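You operate a simulated robot arm through the tools that you are given. There is no shell and no other tool. Be economical: measure what you need, move in short steps, check, and stop when the job is done.

Carry out the task below with a simulated robot arm. There is one attempt and no reset: what you move stays moved.

JOB
Wash the blue lens in the bath for 2 min.
Fine: basket down, lid on; wait till the display says DONE; leave it in.
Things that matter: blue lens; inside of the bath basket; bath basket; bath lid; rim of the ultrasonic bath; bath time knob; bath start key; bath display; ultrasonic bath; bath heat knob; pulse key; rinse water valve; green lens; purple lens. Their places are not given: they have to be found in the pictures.

The check looks at the end state, three seconds after you hand in, the way a careful person would. Anything else that was tipped, shoved, dropped, spilled or broken makes it a failure. Lids that push on must go on centred and level and be pressed home; caps that screw on are set level and turned clockwise until they are tight.

ROBOT AND FRAMES
A 7-joint arm with a two-finger parallel gripper, fixed in place. Base frame: the origin is at the foot of the arm, x ahead of it, y to its left, z up; the work surface is at about z = 0.863. Lengths are in m, angles in rad, forces in N, time in s.
With the tool pointing down near the work surface it reaches from about 0.3 to 0.7 m from the base axis. Its first joint turns from -1.152 to 1.152 rad. Payload 1.57 kg.
Tool frame: the origin (TCP) lies between the finger pads and is the grasp point; the fingertips stand 0.03 m ahead of it; z points along the fingers, y is the line along which they close. Largest opening 0.11 m; finger width 0.024, thickness 0.012; the body of the gripper, 0.048 by 0.112 m, starts 0.078 m behind the TCP.
Orientation is told as [roll, pitch, yaw] about the base's x, y, z axes, in that order, counted from this pose: with the fingers straight down and closing along the base's y, the tool's x points along the base's -x, its y along +y and its z along -z.

CONTROLS
- The arm moves only by the tool apply_moves. Its argument "steps" is a list of rows, each an object of numbers (a shift or turn left out is 0, a gripper value left out holds the last): "rx", "ry", "rz": the turn, a rotation vector about the tool's x, y, z in rad; "tx", "ty", "tz": the shift along the tool's x, y, z in m; "fingers": the finger opening in m, from 0 to 0.11. In form: [{"rx": .., "ry": .., "rz": .., "tx": .., "ty": .., "tz": .., "fingers": ..}, ...]. A call has 1 to 12 rows; each row is the pose to reach, as a shift and turn from the pose commanded when the call began, along the tool's axes at that moment. Rows are played at 5 a second. More than 0.05 m and 0.15 rad between two rows, or a gripper value outside its range, and nothing of the call is played. Where a pose cannot be reached the arm comes as near as it can. A force on the tool above 40 N (or 10 N above the force at the start of the call, whichever is more), or a blocked arm, ends the call early, and 0.2 s more pass. Each finger travels about 0.108 m/s and halts on what it meets, pressing with about 26 N; the grip force reading is that of the motor and also rises with nothing between the fingers. The clock runs only during rows and for 0.2 s after the last one: add rows that repeat a pose to give the fingers time. It gives the time, the measured TCP pose, the force on the tool (base axes), the opening and the grip force at its end, in the units of the frame above (readings bear some noise).
- Cameras (640 x 400 px; columns grow to the right, rows downward): "scene" is fixed at [0.1555, -0.388, 1.3976]; the picture's right is [0.85, -0.52, 0.00], its down [-0.33, -0.54, -0.78] and it looks along [0.41, 0.66, -0.63] (base axes); focal length 247 px, centre (320, 200). "wrist" rides on the gripper at [-0.036, 0, -0.08] in the tool frame; the picture's right is [0.00, -1.00, 0.00], its down [0.97, 0.00, -0.24] and it looks along [0.24, 0.00, 0.97] (tool axes); focal length 218 px, centre (320, 200).
- grab_frame(camera): a new picture of that camera. The clock stands still meanwhile.
- pixel_to_xyz(camera, pixels): for up to 12 pixels [column, row] of the newest picture of that camera ("zoom" is the newest enlarged one), the place [x, y, z] in the base frame of the surface seen there, good to about 0.003 m. The clock stands still meanwhile.
- close_up(camera, box): a new picture of the part [left, top, right, bottom] of that camera's present view, enlarged. The clock stands still meanwhile.
- hand_in(): hands the job in; it is judged then, once.

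Go step by step. Measure first, check grasps and placings, and put right what went wrong. The budget is 80 turns and 38 pictures, counting those below and the enlarged ones. Unless the task says otherwise, let go and move clear before handing in, and close with one line.

The tools are called after "Emit:" as a command line: name --argument value ..., lists and objects as JSON in quotes. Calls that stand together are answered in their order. apply_moves: Moves the arm, as the interface text tells. Its arguments: {"type":"object","properties":{"steps":{"type":"array"}},"required":["steps"]} The other tools are called the same way: grab_frame (camera) takes a picture; pixel_to_xyz (camera, pixels) gives the place of the surface under pixels of a picture; close_up (camera, box) takes an enlarged picture of a part of a camera's view; hand_in () hands the job in.

At the start:

```text
clock: 0.0
ee_pos: [0.3392, 0.096, 1.1725]
orientation: [-0.001, -0.001, -0.001]
force: [-0.4, -0.1, -0.7]
finger_gap: 0.1101
gripper_force: 0.0
```

scene: 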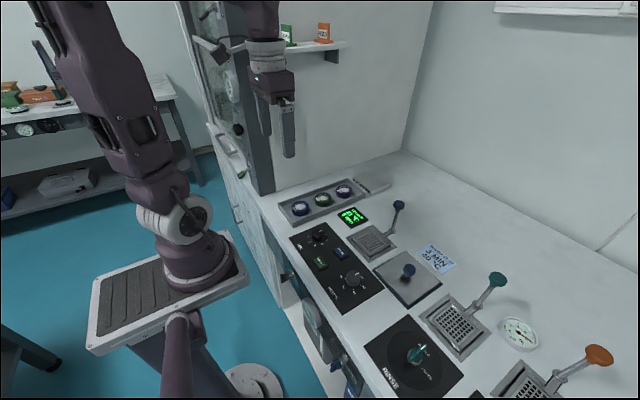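
wrist: 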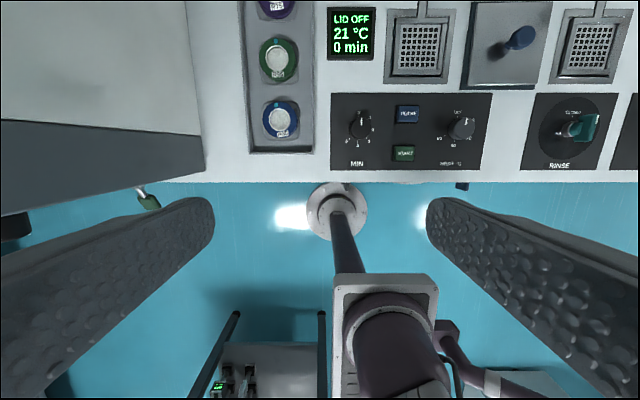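

The wrist picture shows the lens tray (blue at 281,120), the display (352,33), the panel with time and heat knobs, baskets and a lid (518,38). I'll look closer.

Emit:
close_up --camera "wrist" --box '[230, 0, 640, 190]'

Emit:
close_up --camera "scene" --box '[260, 160, 460, 320]'

Emit:
pixel_to_xyz --camera "wrist" --pixels '[[281, 120], [278, 60], [277, 5], [361, 125], [461, 128], [407, 113], [404, 153], [420, 45], [420, 80], [520, 38], [490, 60], [300, 148]]'

Emit:
pixel_to_xyz --camera "scene" --pixels '[[301, 208], [323, 199], [372, 240], [398, 206], [386, 233], [408, 270], [408, 285], [352, 217], [318, 237], [352, 278], [498, 280], [462, 325]]'

```text
1.56 times, centred on (435, 95) of wrist
```

zoom: 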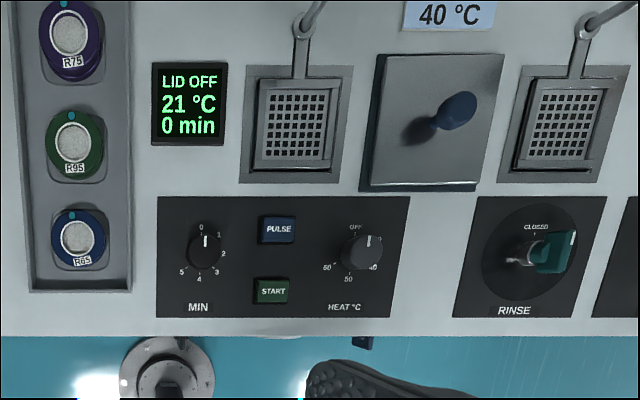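

```text
2.50 times, centred on (360, 240) of scene
```

zoom: 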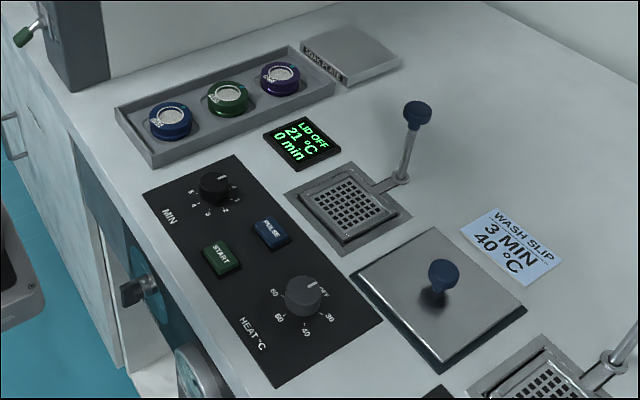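

```text
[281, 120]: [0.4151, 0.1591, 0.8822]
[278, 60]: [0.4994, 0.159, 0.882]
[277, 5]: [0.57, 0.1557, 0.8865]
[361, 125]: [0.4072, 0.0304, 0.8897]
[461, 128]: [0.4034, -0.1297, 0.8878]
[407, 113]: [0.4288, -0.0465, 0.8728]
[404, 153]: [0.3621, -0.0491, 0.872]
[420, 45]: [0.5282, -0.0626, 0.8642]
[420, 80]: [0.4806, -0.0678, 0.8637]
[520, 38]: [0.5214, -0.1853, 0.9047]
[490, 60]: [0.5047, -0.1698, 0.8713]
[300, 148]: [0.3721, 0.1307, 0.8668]
```

```text
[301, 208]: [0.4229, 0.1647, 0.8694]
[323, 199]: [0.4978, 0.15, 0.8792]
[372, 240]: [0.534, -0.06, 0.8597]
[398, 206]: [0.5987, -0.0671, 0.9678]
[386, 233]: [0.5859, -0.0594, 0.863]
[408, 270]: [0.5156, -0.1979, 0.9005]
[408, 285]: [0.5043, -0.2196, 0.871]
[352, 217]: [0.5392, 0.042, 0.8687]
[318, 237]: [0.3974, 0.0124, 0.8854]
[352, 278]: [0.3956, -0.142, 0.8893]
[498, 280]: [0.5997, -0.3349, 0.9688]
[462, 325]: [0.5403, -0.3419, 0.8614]
```

The display says LID OFF, 21 °C, 0 min; the slip says 3 MIN, 40 °C, but the job asks for 2 min. I'll move over the bath to look at how the basket and its handle are made.

Emit:
apply_moves --steps '[{"tx": -0.027, "ty": -0.026, "tz": 0.01}, {"tx": -0.054, "ty": -0.052, "tz": 0.02}, {"tx": -0.08, "ty": -0.078, "tz": 0.04}, {"tx": -0.107, "ty": -0.104, "tz": 0.06}, {"tx": -0.134, "ty": -0.13, "tz": 0.08}, {"tx": -0.16, "ty": -0.156, "tz": 0.08}, {"tx": -0.16, "ty": -0.156, "tz": 0.08}]'

Emit:
grab_frame --camera "wrist"

```text
clock: 1.6
ee_pos: [0.5021, -0.0604, 1.0935]
orientation: [0.0, -0.001, 0.0]
force: [0.2, -0.2, 0.4]
finger_gap: 0.1101
gripper_force: 0.1
```

```text
33 pictures are left
```

wrist: 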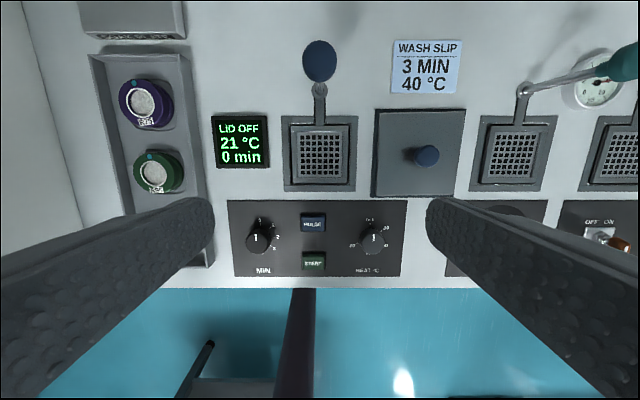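

Emit:
close_up --camera "wrist" --box '[220, 20, 480, 200]'

Emit:
pixel_to_xyz --camera "wrist" --pixels '[[284, 117], [355, 117], [284, 190], [355, 190], [296, 133], [347, 180], [322, 155], [320, 55], [320, 90], [320, 120], [320, 128], [427, 155]]'

Emit:
pixel_to_xyz --camera "wrist" --pixels '[[379, 112], [464, 112], [376, 193], [456, 193], [374, 196], [153, 172], [157, 190], [150, 155], [258, 237], [373, 238], [313, 222], [313, 262]]'

```text
2.22 times, centred on (350, 110) of wrist
```

zoom: 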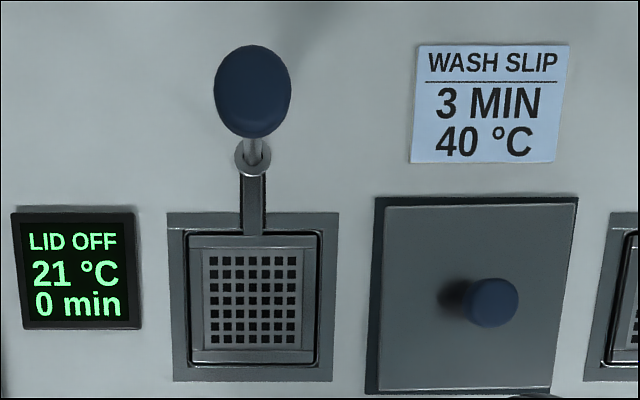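

```text
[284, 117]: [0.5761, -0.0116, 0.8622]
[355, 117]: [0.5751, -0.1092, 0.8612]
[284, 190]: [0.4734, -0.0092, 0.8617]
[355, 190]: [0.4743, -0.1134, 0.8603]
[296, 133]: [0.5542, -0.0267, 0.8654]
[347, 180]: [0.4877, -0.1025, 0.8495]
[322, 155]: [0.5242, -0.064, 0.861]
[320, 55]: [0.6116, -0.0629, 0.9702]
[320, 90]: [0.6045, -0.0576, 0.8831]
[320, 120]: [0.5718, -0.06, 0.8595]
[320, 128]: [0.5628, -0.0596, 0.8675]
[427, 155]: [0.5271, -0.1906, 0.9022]
```

```text
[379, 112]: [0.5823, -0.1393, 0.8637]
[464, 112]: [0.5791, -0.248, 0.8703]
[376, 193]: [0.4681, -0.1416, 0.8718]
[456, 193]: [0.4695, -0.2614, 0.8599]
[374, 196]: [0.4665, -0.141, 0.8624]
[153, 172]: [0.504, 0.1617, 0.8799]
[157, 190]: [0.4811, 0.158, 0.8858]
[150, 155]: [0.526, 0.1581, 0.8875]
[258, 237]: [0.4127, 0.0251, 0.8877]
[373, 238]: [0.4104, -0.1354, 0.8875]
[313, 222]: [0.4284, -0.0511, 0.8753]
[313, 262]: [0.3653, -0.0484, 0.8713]
```

The bath rim spans x 0.474–0.576, y -0.011 to -0.112, with the basket at deck level and an upright blue-knob handle. I'll get a bigger side view of the handle.

Emit:
close_up --camera "scene" --box '[340, 190, 420, 270]'

Emit:
close_up --camera "scene" --box '[400, 250, 560, 350]'

```text
5.00 times, centred on (380, 230) of scene
```

zoom: 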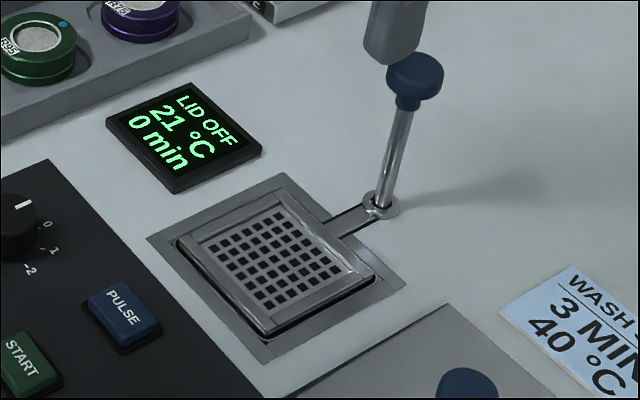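

```text
4.00 times, centred on (480, 300) of scene
```

zoom: 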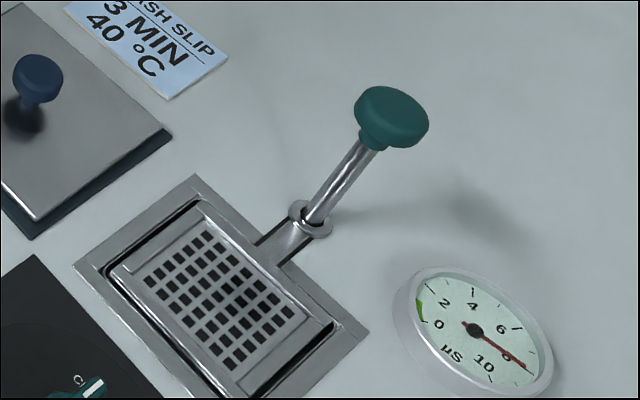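

The handle is a vertical rod in a collar with a slot: pressing the knob lowers the basket. Next I'll view the blue lens in the tray from above.

Emit:
apply_moves --steps '[{"tx": 0.012, "ty": 0.037, "tz": 0.0}, {"tx": 0.024, "ty": 0.073, "tz": 0.01}, {"tx": 0.036, "ty": 0.11, "tz": 0.03}, {"tx": 0.048, "ty": 0.146, "tz": 0.05}, {"tx": 0.06, "ty": 0.183, "tz": 0.07}, {"tx": 0.072, "ty": 0.219, "tz": 0.073}, {"tx": 0.072, "ty": 0.219, "tz": 0.073}]'

Emit:
grab_frame --camera "wrist"

```text
clock: 3.2
ee_pos: [0.4251, 0.1583, 1.0201]
orientation: [-0.001, 0.0, 0.0]
force: [0.3, -0.9, 0.3]
finger_gap: 0.1102
gripper_force: 0.1
```

```text
29 pictures are left
```

wrist: 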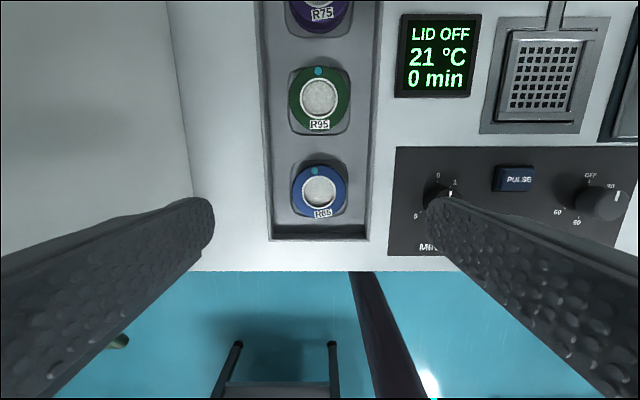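

Emit:
close_up --camera "wrist" --box '[260, 140, 380, 250]'

Emit:
pixel_to_xyz --camera "wrist" --pixels '[[320, 190], [297, 190], [343, 190], [320, 171], [305, 205], [284, 190], [356, 190], [320, 225], [370, 190], [267, 190], [320, 239], [378, 190]]'

```text
3.64 times, centred on (320, 195) of wrist
```

zoom: 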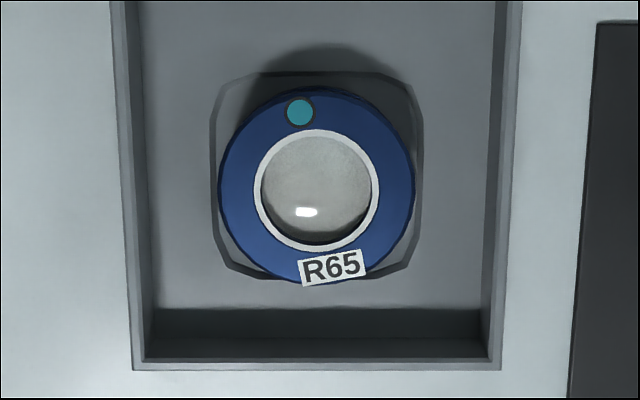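

```text
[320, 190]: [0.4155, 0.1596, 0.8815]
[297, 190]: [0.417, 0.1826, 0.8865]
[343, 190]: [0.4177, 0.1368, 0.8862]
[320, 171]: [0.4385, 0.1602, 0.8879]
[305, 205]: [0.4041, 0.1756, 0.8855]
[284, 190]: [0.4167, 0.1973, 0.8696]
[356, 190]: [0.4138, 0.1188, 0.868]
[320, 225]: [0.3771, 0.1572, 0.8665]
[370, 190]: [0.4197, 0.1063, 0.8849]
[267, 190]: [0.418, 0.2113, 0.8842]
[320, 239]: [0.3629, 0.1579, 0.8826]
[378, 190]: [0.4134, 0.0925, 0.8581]
```

The blue lens is about 0.0525 m wide, centred at (0.416, 0.1595), top z 0.886, with tray walls at y≈0.112/0.207. I'll narrow the fingers to 0.064 and descend to just above it.

Emit:
apply_moves --steps '[{"tx": 0.009, "ty": 0.001, "tz": 0.0, "fingers": 0.064}, {"tx": 0.009, "ty": 0.001, "tz": 0.03, "fingers": 0.064}, {"tx": 0.009, "ty": 0.001, "tz": 0.06}, {"tx": 0.009, "ty": 0.001, "tz": 0.088}, {"tx": 0.009, "ty": 0.001, "tz": 0.088}]'

Emit:
grab_frame --camera "wrist"

```text
clock: 4.4
ee_pos: [0.4177, 0.1599, 0.9302]
orientation: [0.001, 0.001, 0.0]
force: [-0.2, -0.4, 0.8]
finger_gap: 0.0641
gripper_force: 0.0
```

```text
27 pictures are left
```

wrist: 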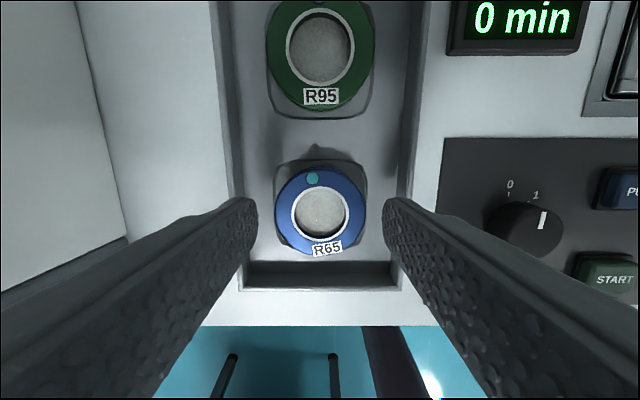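

The fingers straddle the blue lens (321,210) inside the tray. I'll go down to z≈0.905 and close.

Emit:
apply_moves --steps '[{"tx": 0.001, "tz": 0.013, "fingers": 0.064}, {"tx": 0.001, "tz": 0.025, "fingers": 0.064}, {"tx": 0.001, "tz": 0.025, "fingers": 0.064}, {"tx": 0.001, "tz": 0.025, "fingers": 0.048}, {"tx": 0.001, "tz": 0.025, "fingers": 0.046}, {"tx": 0.001, "tz": 0.025, "fingers": 0.046}]'

```text
clock: 5.8
ee_pos: [0.4194, 0.1603, 0.9052]
orientation: [0.001, 0.0, 0.001]
force: [-0.8, 0.0, 0.1]
finger_gap: 0.0531
gripper_force: 26.0
```

The fingers stopped at 0.0531 with 26 N: the lens is held. I'll lift it and check.

Emit:
apply_moves --steps '[{"tz": -0.02}, {"tz": -0.05}, {"tz": -0.08}, {"tz": -0.11}, {"tz": -0.11}]'

Emit:
grab_frame --camera "wrist"

```text
clock: 7.0
ee_pos: [0.4174, 0.1613, 1.02]
orientation: [0.0, 0.0, 0.0]
force: [-0.2, -0.6, -0.5]
finger_gap: 0.0533
gripper_force: 26.0
```

```text
26 pictures are left
```

wrist: 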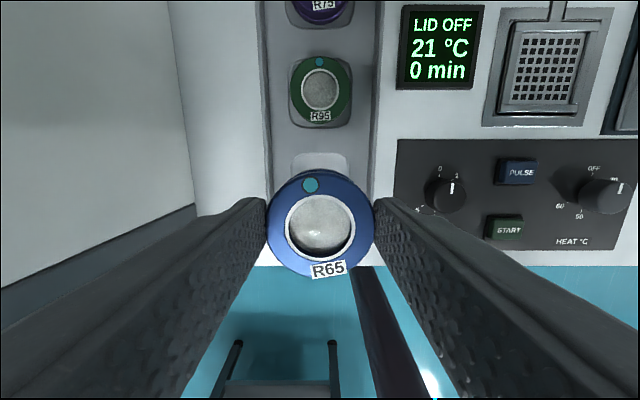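

The lens is held level and centred. I'll carry it over the basket centre (0.525, -0.061).

Emit:
apply_moves --steps '[{"tx": -0.018, "ty": -0.037}, {"tx": -0.036, "ty": -0.074}, {"tx": -0.054, "ty": -0.111}, {"tx": -0.072, "ty": -0.148}, {"tx": -0.09, "ty": -0.185}, {"tx": -0.108, "ty": -0.222}, {"tx": -0.108, "ty": -0.222, "tz": 0.03}, {"tx": -0.108, "ty": -0.222, "tz": 0.06}, {"tx": -0.108, "ty": -0.222, "tz": 0.06}]'

Emit:
grab_frame --camera "wrist"

Emit:
close_up --camera "scene" --box '[330, 170, 430, 270]'

```text
clock: 9.0
ee_pos: [0.527, -0.0615, 0.9579]
orientation: [0.0, 0.002, -0.001]
force: [-0.6, 0.4, -0.9]
finger_gap: 0.053
gripper_force: 25.3
```

```text
25 pictures are left
```

wrist: 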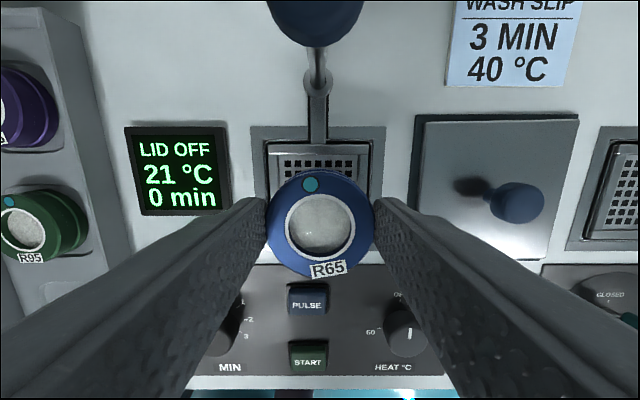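

```text
4.00 times, centred on (380, 220) of scene
```

zoom: 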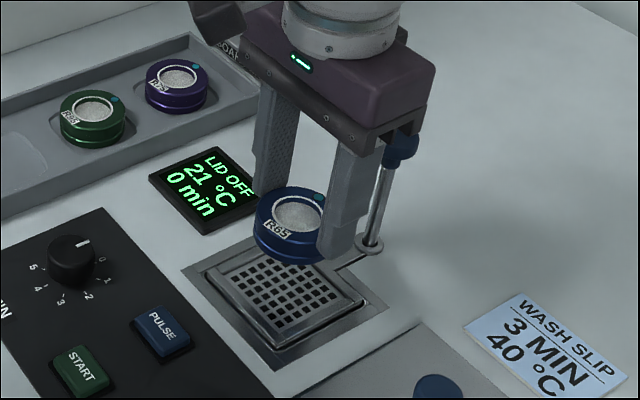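

The lens is above the basket, handle knob clear. I'll lower it gently.

Emit:
apply_moves --steps '[{"tz": 0.02, "tx": 0.001}, {"tz": 0.04, "tx": 0.001}, {"tz": 0.052, "tx": 0.001}, {"tz": 0.055, "tx": 0.001}, {"tz": 0.058, "tx": 0.001}, {"tz": 0.058, "tx": 0.001}]'

```text
clock: 10.4
ee_pos: [0.5238, -0.0626, 0.8982]
orientation: [0.001, 0.001, -0.002]
force: [-0.6, -0.1, 1.3]
finger_gap: 0.0531
gripper_force: 26.4
```

Emit:
close_up --camera "scene" --box '[330, 190, 430, 270]'

Emit:
apply_moves --steps '[{"tz": 0.001}, {"tz": 0.002}, {"tz": 0.002}]'

```text
5.00 times, centred on (380, 230) of scene
```

zoom: 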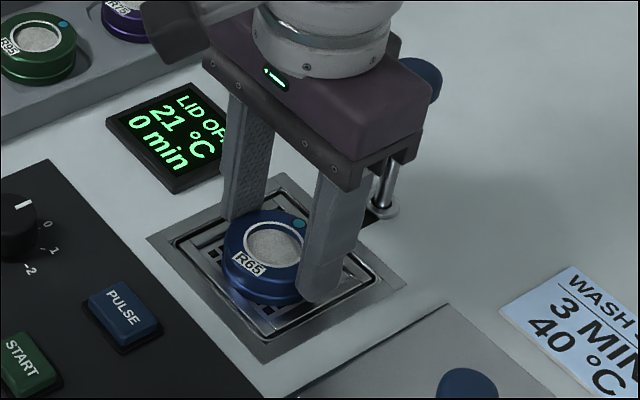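

```text
clock: 11.2
ee_pos: [0.5229, -0.0621, 0.8962]
orientation: [0.0, -0.002, 0.001]
force: [0.6, -0.5, 0.7]
finger_gap: 0.0529
gripper_force: 25.5
```

Emit:
apply_moves --steps '[{"tz": 0.001}, {"tz": 0.002}, {"tz": 0.003}, {"tz": 0.003}]'

Emit:
close_up --camera "wrist" --box '[220, 100, 420, 290]'

```text
clock: 12.2
ee_pos: [0.5234, -0.0629, 0.8945]
orientation: [-0.001, 0.0, -0.001]
force: [0.7, 1.0, 0.0]
finger_gap: 0.0532
gripper_force: 25.9
```

```text
2.11 times, centred on (320, 195) of wrist
```

zoom: 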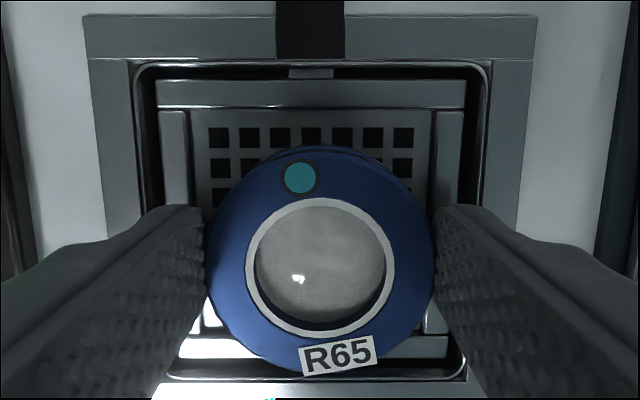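

Emit:
pixel_to_xyz --camera "zoom" --pixels '[[310, 92], [232, 167], [172, 150], [450, 150], [110, 150], [310, 73], [310, 30], [410, 137], [320, 175], [230, 346], [200, 40]]'

Emit:
pixel_to_xyz --camera "scene" --pixels '[[424, 207], [397, 232]]'

```text
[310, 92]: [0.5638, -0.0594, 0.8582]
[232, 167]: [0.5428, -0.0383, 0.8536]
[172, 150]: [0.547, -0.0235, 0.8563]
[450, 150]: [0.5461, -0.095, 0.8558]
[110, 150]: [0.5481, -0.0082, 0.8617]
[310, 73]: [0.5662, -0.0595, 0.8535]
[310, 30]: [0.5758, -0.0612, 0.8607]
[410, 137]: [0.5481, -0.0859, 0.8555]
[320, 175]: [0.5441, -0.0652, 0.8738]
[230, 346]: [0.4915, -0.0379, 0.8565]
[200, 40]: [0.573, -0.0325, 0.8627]
```

```text
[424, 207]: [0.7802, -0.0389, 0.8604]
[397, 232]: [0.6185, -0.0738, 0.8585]
```

The basket sank about 8–10 mm under the lens, so the lens rests on its floor (0.854), well within the basket walls. I'll release it slowly and rise.

Emit:
apply_moves --steps '[{"fingers": 0.056}, {"fingers": 0.06}, {"fingers": 0.064}, {"tz": -0.02, "fingers": 0.064}, {"tz": -0.06, "fingers": 0.064}, {"tz": -0.1, "fingers": 0.064}, {"tz": -0.14, "fingers": 0.064}, {"tz": -0.14, "fingers": 0.064}]'

Emit:
grab_frame --camera "wrist"

```text
clock: 14.0
ee_pos: [0.5233, -0.063, 1.0355]
orientation: [0.002, 0.0, 0.0]
force: [0.2, 0.2, -0.5]
finger_gap: 0.0638
gripper_force: 0.0
```

```text
21 pictures are left
```

wrist: 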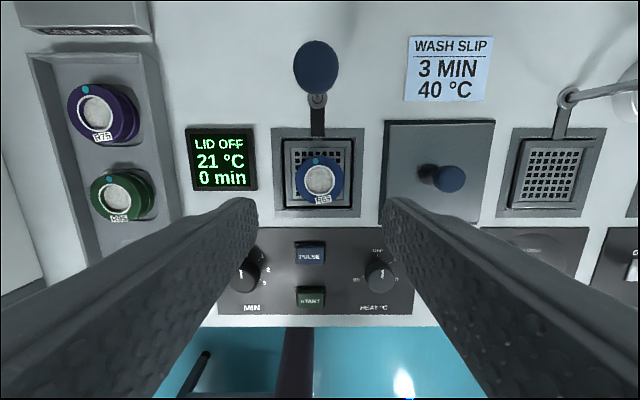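

The lens sits in the basket, which stays where it was pushed. Now I'll measure the handle knob (317,65) and lens.

Emit:
pixel_to_xyz --camera "wrist" --pixels '[[317, 62], [300, 62], [334, 62], [317, 45], [317, 82], [318, 98], [320, 180], [318, 163], [450, 178], [318, 120]]'

Emit:
close_up --camera "scene" --box '[340, 190, 420, 270]'

```text
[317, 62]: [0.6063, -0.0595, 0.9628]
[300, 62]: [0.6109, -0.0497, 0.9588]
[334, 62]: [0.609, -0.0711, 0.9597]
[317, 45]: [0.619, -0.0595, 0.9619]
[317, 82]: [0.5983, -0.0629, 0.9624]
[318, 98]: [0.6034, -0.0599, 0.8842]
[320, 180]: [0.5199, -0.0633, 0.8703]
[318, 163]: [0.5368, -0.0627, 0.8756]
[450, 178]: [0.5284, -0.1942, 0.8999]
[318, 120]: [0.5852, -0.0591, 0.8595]
```

```text
5.00 times, centred on (380, 230) of scene
```

zoom: 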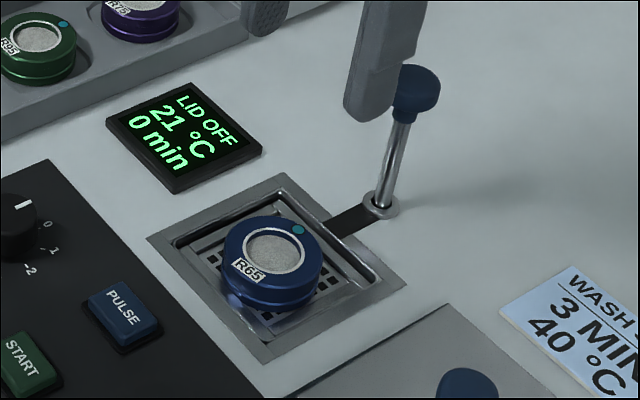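

The knob top is at (0.607, -0.060, 0.962). I'll close the fingers and stand over it, then press down.

Emit:
apply_moves --steps '[{"tx": -0.03, "ty": 0.002, "fingers": 0.04}, {"tx": -0.06, "ty": 0.003, "fingers": 0.02}, {"tx": -0.084, "ty": 0.003, "fingers": 0.0}, {"tx": -0.084, "ty": 0.003, "fingers": 0.0}, {"tx": -0.084, "ty": 0.003, "tz": 0.025, "fingers": 0.0}, {"tx": -0.084, "ty": 0.003, "tz": 0.04}, {"tx": -0.084, "ty": 0.003, "tz": 0.05}, {"tx": -0.084, "ty": 0.003, "tz": 0.06}, {"tx": -0.084, "ty": 0.003, "tz": 0.07}, {"tx": -0.084, "ty": 0.003, "tz": 0.07}]'

Emit:
close_up --camera "scene" --box '[330, 170, 430, 270]'

```text
clock: 16.2
ee_pos: [0.6075, -0.0602, 0.9653]
orientation: [0.0, -0.001, 0.0]
force: [-0.8, -0.2, -0.4]
finger_gap: 0.0001
gripper_force: 21.5
```

```text
4.00 times, centred on (380, 220) of scene
```

zoom: 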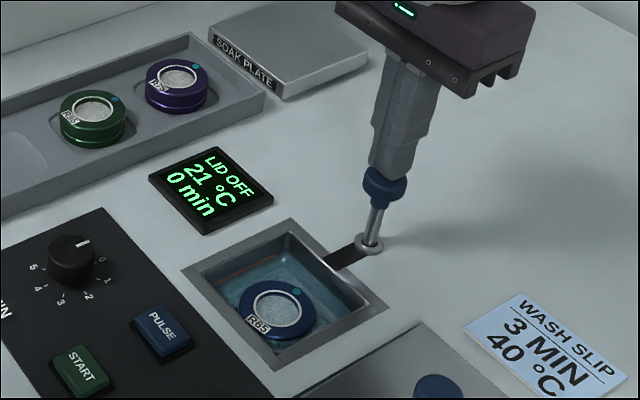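

The basket is sinking smoothly with the lens in it and hardly any force. I'll keep pressing until it bottoms.

Emit:
apply_moves --steps '[{"tz": 0.008}, {"tz": 0.016}, {"tz": 0.024}, {"tz": 0.032}, {"tz": 0.04}, {"tz": 0.048}, {"tz": 0.056}]'

```text
clock: 17.2
ee_pos: [0.6085, -0.0601, 0.9403]
orientation: [0.0, -0.004, 0.002]
force: [-7.5, 0.7, 9.5]
finger_gap: 0.0
gripper_force: 21.5
stopped in row 4: the force on the tool passed its limit (the readings are from after the stop); the commanded pose is now the measured one
```

It hit a stop at z≈0.940 (tip 0.910). I'll rise and look.

Emit:
apply_moves --steps '[{"tz": -0.03}, {"tz": -0.07}, {"tz": -0.11}, {"tz": -0.11, "tx": 0.04}, {"tz": -0.11, "tx": 0.08}, {"tz": -0.11, "tx": 0.08}]'

Emit:
grab_frame --camera "wrist"

Emit:
close_up --camera "scene" --box '[340, 190, 460, 300]'

```text
clock: 18.6
ee_pos: [0.5312, -0.0611, 1.0525]
orientation: [-0.003, -0.006, -0.001]
force: [0.0, 0.8, 0.3]
finger_gap: 0.0
gripper_force: 21.6
```

```text
18 pictures are left
```

wrist: 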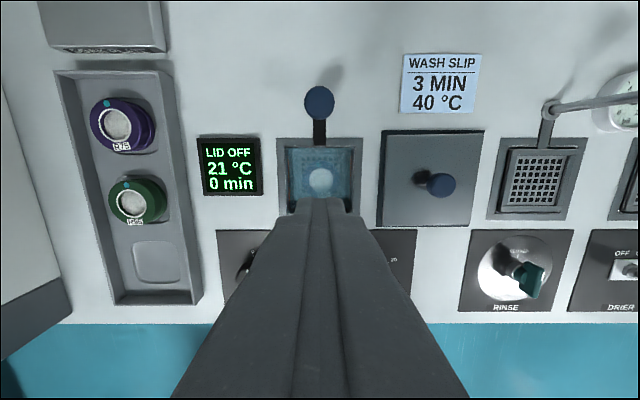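

```text
3.64 times, centred on (400, 245) of scene
```

zoom: 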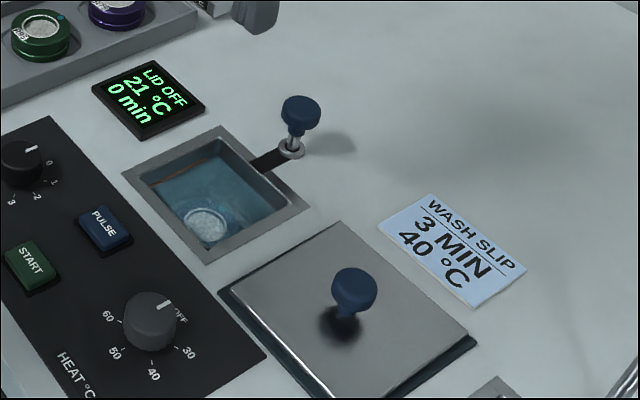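

The basket is down with the lens under water. Now I'll look at the lid from straight above.

Emit:
apply_moves --steps '[{"tx": -0.006, "ty": -0.04, "ry": 0.005, "rx": -0.003, "fingers": 0.02}, {"tx": -0.012, "ty": -0.085, "ry": 0.005, "rx": -0.003, "fingers": 0.05}, {"tx": -0.019, "ty": -0.132, "tz": 0.02, "ry": 0.005, "rx": -0.003, "fingers": 0.07}, {"tx": -0.019, "ty": -0.132, "tz": 0.02, "ry": 0.005, "rx": -0.003, "fingers": 0.07}, {"tx": -0.019, "ty": -0.132, "tz": 0.02, "ry": 0.005, "rx": -0.003, "fingers": 0.07}]'

Emit:
grab_frame --camera "wrist"

Emit:
pixel_to_xyz --camera "wrist" --pixels '[[320, 200], [310, 200], [330, 200], [320, 190], [320, 210]]'

```text
refused: row 3 steps farther than a row can; nothing moved
```

```text
16 pictures are left
```

wrist: 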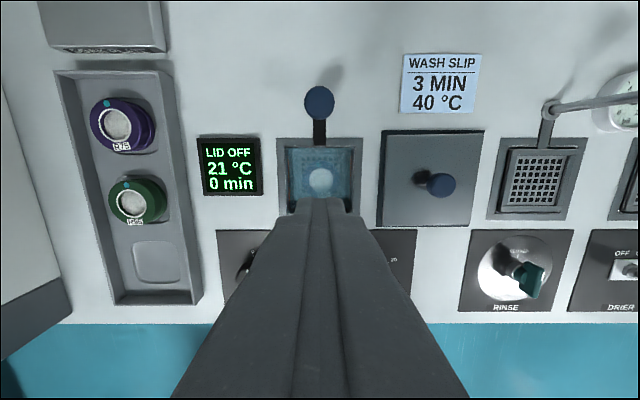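

```text
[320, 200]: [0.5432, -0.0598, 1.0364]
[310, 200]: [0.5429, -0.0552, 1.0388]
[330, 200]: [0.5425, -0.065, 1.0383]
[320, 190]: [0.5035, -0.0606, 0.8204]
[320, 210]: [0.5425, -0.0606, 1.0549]
```

The call was refused for one row being too long. I'll repeat it with shorter rows.

Emit:
apply_moves --steps '[{"tx": -0.006, "ty": -0.035, "ry": 0.005, "rx": -0.003, "fingers": 0.02}, {"tx": -0.012, "ty": -0.07, "ry": 0.005, "rx": -0.003, "fingers": 0.05}, {"tx": -0.019, "ty": -0.105, "tz": 0.01, "ry": 0.005, "rx": -0.003, "fingers": 0.07}, {"tx": -0.019, "ty": -0.132, "tz": 0.02, "ry": 0.005, "rx": -0.003, "fingers": 0.07}, {"tx": -0.019, "ty": -0.132, "tz": 0.02, "ry": 0.005, "rx": -0.003, "fingers": 0.07}]'

Emit:
close_up --camera "wrist" --box '[160, 60, 480, 260]'

```text
clock: 19.8
ee_pos: [0.5504, -0.1936, 1.0305]
orientation: [0.003, -0.001, 0.0]
force: [0.1, 0.4, 0.0]
finger_gap: 0.07
gripper_force: 0.1
```

```text
2.00 times, centred on (320, 160) of wrist
```

zoom: 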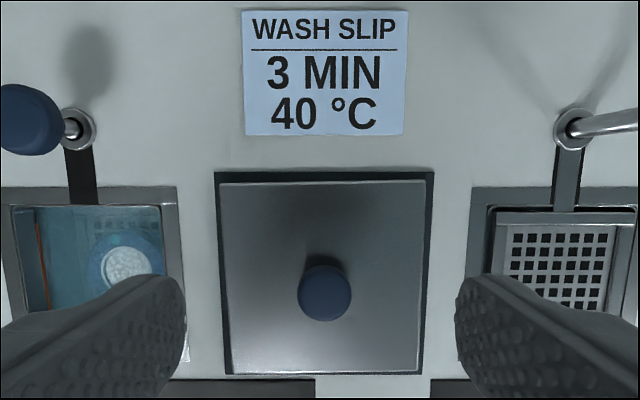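

Emit:
pixel_to_xyz --camera "zoom" --pixels '[[222, 188], [423, 186], [230, 370], [417, 369], [324, 292], [300, 292], [348, 292], [324, 268], [324, 318], [216, 175], [432, 175], [327, 188]]'

Emit:
close_up --camera "scene" --box '[370, 240, 450, 310]'

```text
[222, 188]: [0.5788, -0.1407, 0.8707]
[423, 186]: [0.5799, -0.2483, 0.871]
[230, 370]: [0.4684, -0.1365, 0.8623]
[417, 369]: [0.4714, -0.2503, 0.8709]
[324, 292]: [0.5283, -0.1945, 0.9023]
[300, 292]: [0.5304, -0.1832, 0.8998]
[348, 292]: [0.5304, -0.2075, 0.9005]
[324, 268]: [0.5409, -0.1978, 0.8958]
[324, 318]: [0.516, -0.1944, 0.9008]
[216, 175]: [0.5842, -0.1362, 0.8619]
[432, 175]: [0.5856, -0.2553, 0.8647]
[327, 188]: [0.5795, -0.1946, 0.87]
```

```text
5.71 times, centred on (410, 275) of scene
```

zoom: 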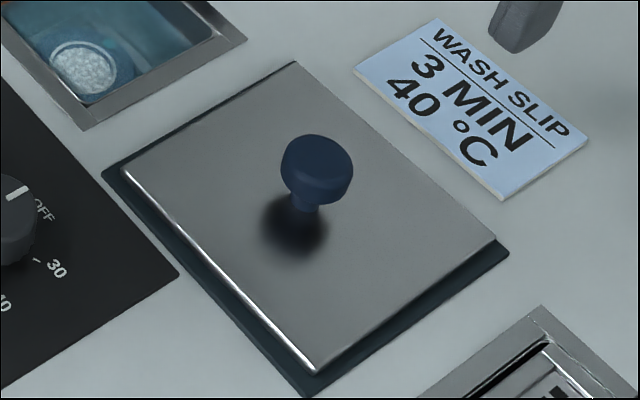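

The lid plate is centred at about (0.525, -0.195), top 0.871, its knob at (0.528, -0.195) with top 0.902; the bath rim centre is (0.525, -0.061). I'll go down over the knob and grip it.

Emit:
apply_moves --steps '[{"tx": 0.023, "ty": -0.001, "tz": 0.03, "fingers": 0.06}, {"tx": 0.023, "ty": -0.001, "tz": 0.07, "fingers": 0.05}, {"tx": 0.023, "ty": -0.001, "tz": 0.1, "fingers": 0.05}, {"tx": 0.023, "ty": -0.001, "tz": 0.123, "fingers": 0.05}, {"tx": 0.023, "ty": -0.001, "tz": 0.123, "fingers": 0.05}, {"tx": 0.023, "ty": -0.001, "tz": 0.123, "fingers": 0.03}, {"tx": 0.023, "ty": -0.001, "tz": 0.123, "fingers": 0.018}, {"tx": 0.023, "ty": -0.001, "tz": 0.123, "fingers": 0.018}]'

```text
clock: 21.6
ee_pos: [0.5254, -0.1938, 0.9048]
orientation: [0.001, 0.0, 0.0]
force: [-0.3, 0.1, -0.2]
finger_gap: 0.0272
gripper_force: 26.1
```

The knob is held at 0.0272. I'll lift straight up and look.

Emit:
apply_moves --steps '[{"tz": -0.01}, {"tz": -0.03}, {"tz": -0.06}, {"tz": -0.08}, {"tz": -0.08}]'

Emit:
close_up --camera "scene" --box '[340, 180, 480, 310]'

```text
clock: 22.8
ee_pos: [0.5263, -0.1938, 0.9865]
orientation: [0.001, 0.0, 0.0]
force: [0.5, -0.4, -1.7]
finger_gap: 0.0273
gripper_force: 25.2
```

```text
3.08 times, centred on (410, 245) of scene
```

zoom: 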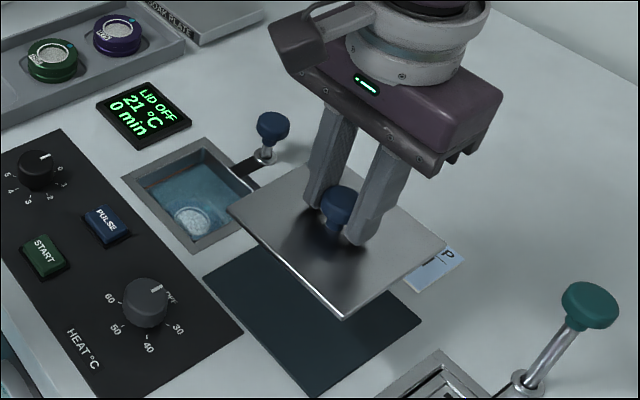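

The plate came up level, leaving its mat behind. I'll carry it 0.134 m to the bath and stop just above it to check the alignment.

Emit:
apply_moves --steps '[{"ty": 0.035}, {"ty": 0.07}, {"ty": 0.105}, {"ty": 0.134}, {"ty": 0.134}, {"ty": 0.134, "tz": 0.03}, {"ty": 0.134, "tz": 0.055}, {"ty": 0.134, "tz": 0.055}]'

Emit:
grab_frame --camera "wrist"

Emit:
close_up --camera "scene" --box '[330, 170, 450, 280]'

```text
clock: 24.6
ee_pos: [0.5246, -0.0613, 0.9325]
orientation: [0.0, 0.001, 0.002]
force: [-0.1, 0.3, -0.6]
finger_gap: 0.0274
gripper_force: 27.0
```

```text
12 pictures are left
```

wrist: 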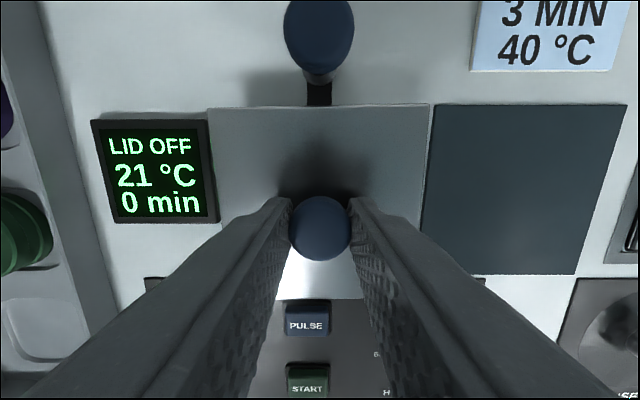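

```text
3.64 times, centred on (390, 225) of scene
```

zoom: 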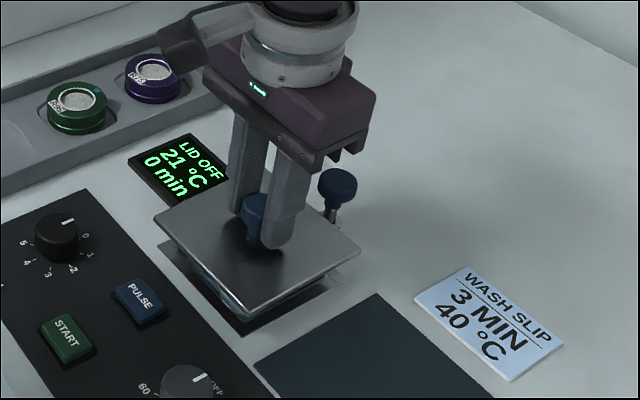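

Emit:
pixel_to_xyz --camera "wrist" --pixels '[[211, 112], [427, 108], [226, 210], [422, 200], [320, 108], [206, 125], [216, 205], [320, 98], [320, 225]]'

```text
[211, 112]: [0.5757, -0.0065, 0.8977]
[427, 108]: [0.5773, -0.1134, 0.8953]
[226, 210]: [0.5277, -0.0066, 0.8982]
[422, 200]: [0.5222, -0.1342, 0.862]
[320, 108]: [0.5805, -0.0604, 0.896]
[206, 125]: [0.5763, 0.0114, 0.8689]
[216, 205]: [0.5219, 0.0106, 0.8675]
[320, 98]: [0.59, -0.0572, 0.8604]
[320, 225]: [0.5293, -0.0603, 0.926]
```

Lid edges y -0.006…-0.114 and x up to 0.579 match the rim centre (0.525, -0.061); only about 0.012 rad of yaw to take out. I'll lower it onto the rim.

Emit:
apply_moves --steps '[{"tz": 0.008, "rz": 0.012}, {"tz": 0.016, "rz": 0.012}, {"tz": 0.021, "rz": 0.012}, {"tz": 0.024, "rz": 0.012}, {"tz": 0.026, "rz": 0.012}, {"tz": 0.028, "rz": 0.012}, {"tz": 0.03, "rz": 0.012}, {"tz": 0.03, "rz": 0.012}]'

Emit:
close_up --camera "scene" --box '[330, 180, 430, 280]'

```text
clock: 26.4
ee_pos: [0.5259, -0.0596, 0.9015]
orientation: [0.001, -0.003, -0.013]
force: [-2.9, -6.0, 19.3]
finger_gap: 0.0272
gripper_force: 26.2
```

```text
4.00 times, centred on (380, 230) of scene
```

zoom: 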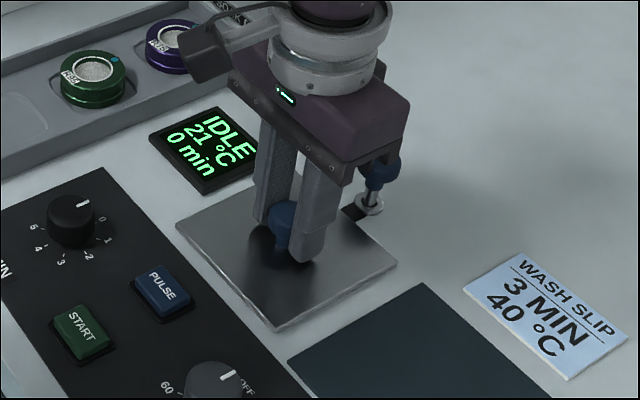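

The display now says IDLE, so the lid counts as on, pressed with 19 N. I'll ease off, release, rise and press once on the knob with closed fingers.

Emit:
apply_moves --steps '[{"tz": -0.002}, {"tz": -0.002, "fingers": 0.035}, {"tz": -0.002, "fingers": 0.05}, {"tz": -0.025, "fingers": 0.05}, {"tz": -0.06, "fingers": 0.05}, {"tz": -0.09, "fingers": 0.05}, {"tz": -0.09, "fingers": 0.05}]'

Emit:
grab_frame --camera "wrist"

```text
clock: 28.0
ee_pos: [0.5235, -0.0612, 0.9916]
orientation: [0.001, -0.001, -0.012]
force: [-0.2, -0.2, 0.5]
finger_gap: 0.0499
gripper_force: 0.2
```

```text
9 pictures are left
```

wrist: 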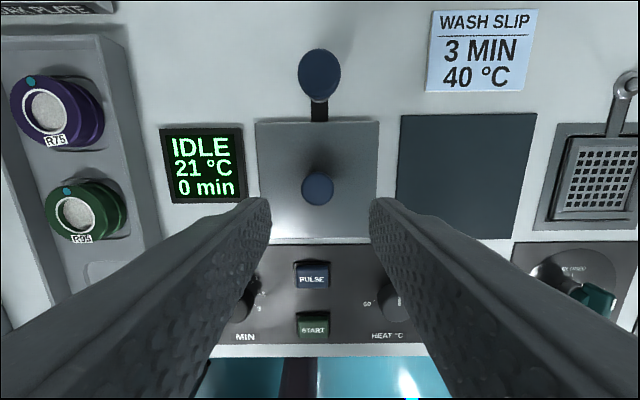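

Emit:
pixel_to_xyz --camera "wrist" --pixels '[[260, 127], [374, 127], [270, 195], [368, 195], [318, 125], [318, 238], [310, 325], [312, 275]]'

Emit:
close_up --camera "scene" --box '[270, 200, 430, 310]'

Emit:
pixel_to_xyz --camera "zoom" --pixels '[[192, 143], [205, 135], [180, 155], [200, 205], [268, 185]]'

```text
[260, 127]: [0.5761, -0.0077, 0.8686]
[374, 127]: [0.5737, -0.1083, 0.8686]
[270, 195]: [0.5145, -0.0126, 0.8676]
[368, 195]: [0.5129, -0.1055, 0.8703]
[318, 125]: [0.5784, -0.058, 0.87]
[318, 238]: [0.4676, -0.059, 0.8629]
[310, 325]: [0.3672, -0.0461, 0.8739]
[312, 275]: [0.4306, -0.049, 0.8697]
```

```text
3.64 times, centred on (350, 255) of scene
```

zoom: 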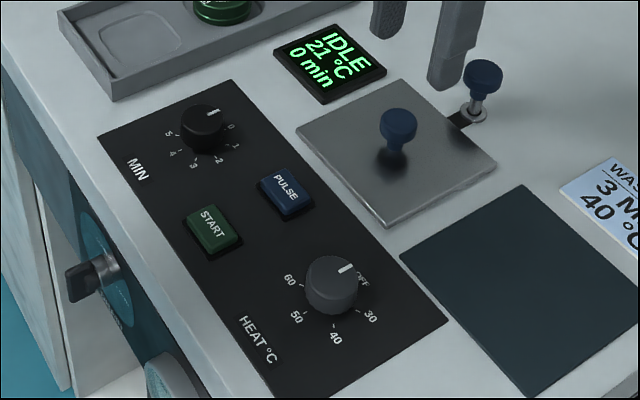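

```text
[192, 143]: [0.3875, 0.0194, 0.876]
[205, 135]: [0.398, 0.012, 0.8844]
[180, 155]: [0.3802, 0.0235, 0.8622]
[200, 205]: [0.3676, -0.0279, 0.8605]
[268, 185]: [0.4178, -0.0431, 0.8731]
```

The lid lies level (0.869 all round) and centred. Next I'll locate the time knob and its scale labels in the zoom picture.

Emit:
pixel_to_xyz --camera "zoom" --pixels '[[231, 127], [233, 145], [219, 160], [193, 166], [173, 155], [168, 134], [203, 115], [203, 105], [213, 112], [186, 120], [221, 118], [212, 238]]'

Emit:
pixel_to_xyz --camera "wrist" --pixels '[[240, 275], [245, 280], [236, 290], [311, 322]]'

```text
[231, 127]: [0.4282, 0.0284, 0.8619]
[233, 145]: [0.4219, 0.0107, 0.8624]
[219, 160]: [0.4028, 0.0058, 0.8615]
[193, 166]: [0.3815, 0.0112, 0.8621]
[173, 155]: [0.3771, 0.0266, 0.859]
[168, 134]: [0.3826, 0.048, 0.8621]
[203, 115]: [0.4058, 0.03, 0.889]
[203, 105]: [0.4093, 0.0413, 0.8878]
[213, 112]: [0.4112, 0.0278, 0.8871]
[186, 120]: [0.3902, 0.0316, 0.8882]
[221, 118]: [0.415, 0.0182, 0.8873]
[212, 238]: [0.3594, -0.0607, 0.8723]
```

```text
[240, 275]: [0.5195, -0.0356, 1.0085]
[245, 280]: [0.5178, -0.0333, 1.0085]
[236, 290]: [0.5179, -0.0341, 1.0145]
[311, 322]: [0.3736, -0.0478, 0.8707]
```

The knob centre is about (0.403, 0.0285), top 0.888; labels are 45° apart, so 2 min is a 90° clockwise turn. I'll move over the knob and look before gripping.

Emit:
apply_moves --steps '[{"tx": 0.03, "ty": 0.022, "rz": -0.012}, {"tx": 0.06, "ty": 0.044, "rz": -0.012}, {"tx": 0.09, "ty": 0.066, "rz": -0.012}, {"tx": 0.1216, "ty": 0.0883, "rz": -0.012}, {"tx": 0.1216, "ty": 0.0883, "tz": 0.03, "rz": -0.012}, {"tx": 0.1216, "ty": 0.0883, "tz": 0.055, "rz": -0.012}, {"tx": 0.1216, "ty": 0.0883, "tz": 0.055, "rz": -0.012}]'

Emit:
grab_frame --camera "wrist"

```text
clock: 29.6
ee_pos: [0.4048, 0.0305, 0.9356]
orientation: [0.002, 0.001, 0.001]
force: [-0.4, 0.5, 0.8]
finger_gap: 0.0502
gripper_force: 0.1
```

```text
7 pictures are left
```

wrist: 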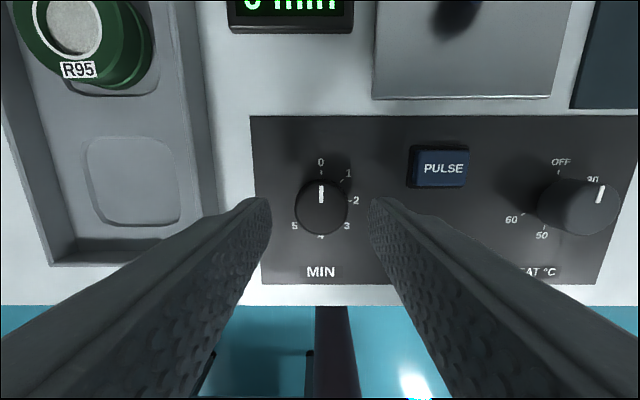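

Emit:
pixel_to_xyz --camera "wrist" --pixels '[[321, 185], [321, 205], [321, 226], [300, 205], [342, 205]]'

```text
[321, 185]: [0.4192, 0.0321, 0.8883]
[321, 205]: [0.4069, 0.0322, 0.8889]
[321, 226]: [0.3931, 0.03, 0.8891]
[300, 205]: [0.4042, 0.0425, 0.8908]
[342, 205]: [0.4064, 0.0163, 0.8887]
```

The knob is centred right under the TCP. I'll descend 0.034 m and grip it.

Emit:
apply_moves --steps '[{"tz": 0.015}, {"tz": 0.028}, {"tz": 0.034}, {"tz": 0.034}, {"tz": 0.034, "fingers": 0.035}, {"tz": 0.034, "fingers": 0.02}, {"tz": 0.034, "fingers": 0.02}]'

```text
clock: 31.2
ee_pos: [0.4051, 0.0293, 0.903]
orientation: [0.001, 0.0, 0.0]
force: [0.0, -1.3, -4.8]
finger_gap: 0.0334
gripper_force: 41.9
```

Emit:
apply_moves --steps '[{"rz": 0.0}, {"rz": 0.07}, {"rz": 0.14}]'

Emit:
close_up --camera "wrist" --box '[220, 0, 420, 300]'

```text
clock: 32.0
ee_pos: [0.4057, 0.0297, 0.9024]
orientation: [0.0, 0.0, -0.143]
force: [-2.7, -17.5, -8.0]
finger_gap: 0.0337
gripper_force: 41.0
```

```text
1.33 times, centred on (320, 150) of wrist
```

zoom: 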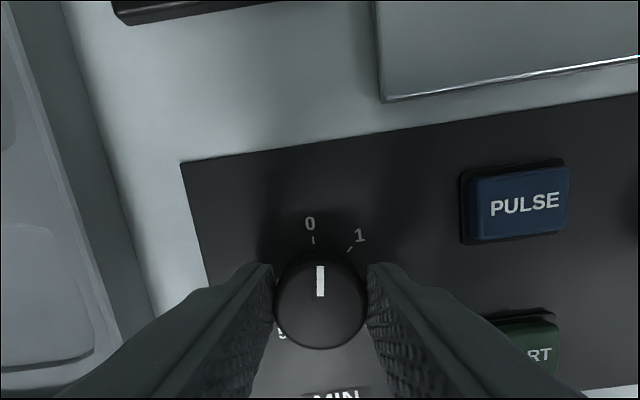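

The pointer turns with the fingers (still in line at 320,280 while the panel tilts). I'll continue a bit and watch the side force.

Emit:
apply_moves --steps '[{"rz": 0.12}, {"rz": 0.24}, {"rz": 0.36}]'

```text
clock: 32.8
ee_pos: [0.4047, 0.0278, 0.9022]
orientation: [0.0, 0.001, -0.487]
force: [-1.1, -7.0, 5.8]
finger_gap: 0.0335
gripper_force: 41.6
stopped in row 3: the force on the tool passed its limit (the readings are from after the stop); the commanded pose is now the measured one
```

The side force tripped the limit at 0.487 rad, and the tool has settled there. I'll keep on turning more gently.

Emit:
apply_moves --steps '[{"rz": 0.07}, {"rz": 0.14}, {"rz": 0.21}, {"rz": 0.28}]'

```text
clock: 33.8
ee_pos: [0.4038, 0.028, 0.9026]
orientation: [-0.004, 0.0, -0.769]
force: [-6.2, -22.0, -1.0]
finger_gap: 0.0335
gripper_force: 41.4
```

Side force on the tool is toward -y, so I'll shift 1.5 mm that way while turning on.

Emit:
apply_moves --steps '[{"tx": -0.001, "ty": -0.001}, {"tx": -0.001, "ty": -0.001, "rz": 0.08}, {"tx": -0.001, "ty": -0.001, "rz": 0.16}, {"tx": -0.001, "ty": -0.001, "rz": 0.24}, {"tx": -0.001, "ty": -0.001, "rz": 0.32}]'

```text
clock: 35.0
ee_pos: [0.4025, 0.0275, 0.902]
orientation: [-0.005, 0.001, -1.087]
force: [-14.5, -12.2, -18.0]
finger_gap: 0.0337
gripper_force: 41.0
```

Emit:
apply_moves --steps '[{"ty": -0.001, "tz": 0.0005}, {"ty": -0.001, "tz": 0.0005, "rz": 0.08}, {"ty": -0.001, "tz": 0.0005, "rz": 0.16}, {"ty": -0.001, "tz": 0.0005, "rz": 0.24}, {"ty": -0.001, "tz": 0.0005, "rz": 0.32}, {"ty": -0.001, "tz": 0.0005, "rz": 0.4}, {"ty": -0.001, "tz": 0.0005, "rz": 0.48}]'

Emit:
close_up --camera "scene" --box '[290, 190, 390, 270]'

```text
clock: 35.9
ee_pos: [0.4037, 0.0268, 0.9033]
orientation: [-0.004, 0.002, -1.255]
force: [-7.9, -2.0, 18.0]
finger_gap: 0.0337
gripper_force: 41.1
stopped in row 4: the force on the tool passed its limit (the readings are from after the stop); the commanded pose is now the measured one
```

```text
5.00 times, centred on (340, 230) of scene
```

zoom: 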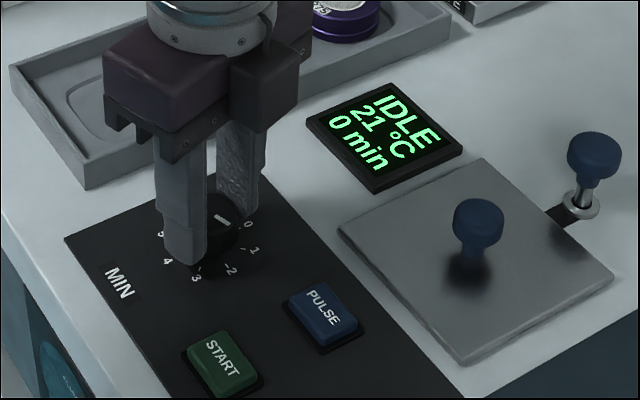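

The pointer is now between 1 and 2 (about 72°), while the display still shows 0 min. I'll turn the remaining 0.31 rad gently.

Emit:
apply_moves --steps '[{"rz": 0.05}, {"rz": 0.1}, {"rz": 0.15}, {"rz": 0.2}, {"rz": 0.2}]'

```text
clock: 37.1
ee_pos: [0.4022, 0.0273, 0.9021]
orientation: [-0.006, 0.002, -1.453]
force: [-24.4, -4.0, 8.6]
finger_gap: 0.0337
gripper_force: 41.5
```

Emit:
apply_moves --steps '[{"ty": -0.0012}, {"ty": -0.0012, "rz": 0.04}, {"ty": -0.0012, "rz": 0.08}, {"ty": -0.0012, "rz": 0.118}, {"ty": -0.0012, "rz": 0.118}]'

```text
clock: 38.0
ee_pos: [0.4024, 0.0272, 0.9031]
orientation: [-0.005, 0.0, -1.553]
force: [-6.8, -0.6, 13.9]
finger_gap: 0.0334
gripper_force: 41.2
stopped in row 4: the force on the tool passed its limit (the readings are from after the stop); the commanded pose is now the measured one
```

The turn is now 1.553 rad (89°). I'll release, rise and check the pointer.

Emit:
apply_moves --steps '[{"fingers": 0.042}, {"fingers": 0.05}, {"fingers": 0.05}, {"tz": -0.03, "fingers": 0.05}, {"tz": -0.07, "fingers": 0.05}, {"tz": -0.1, "fingers": 0.05}, {"tz": -0.1, "rz": -0.1, "fingers": 0.05}]'

Emit:
close_up --camera "scene" --box '[290, 190, 390, 270]'

```text
clock: 39.6
ee_pos: [0.4023, 0.0303, 1.0016]
orientation: [-0.006, -0.001, -1.452]
force: [0.9, -0.8, -0.9]
finger_gap: 0.0503
gripper_force: 0.1
```

```text
5.00 times, centred on (340, 230) of scene
```

zoom: 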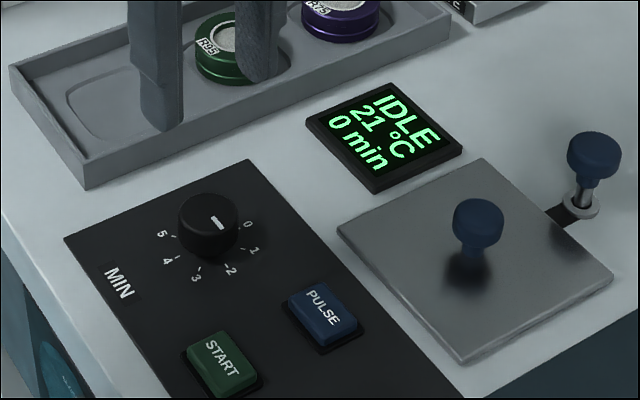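

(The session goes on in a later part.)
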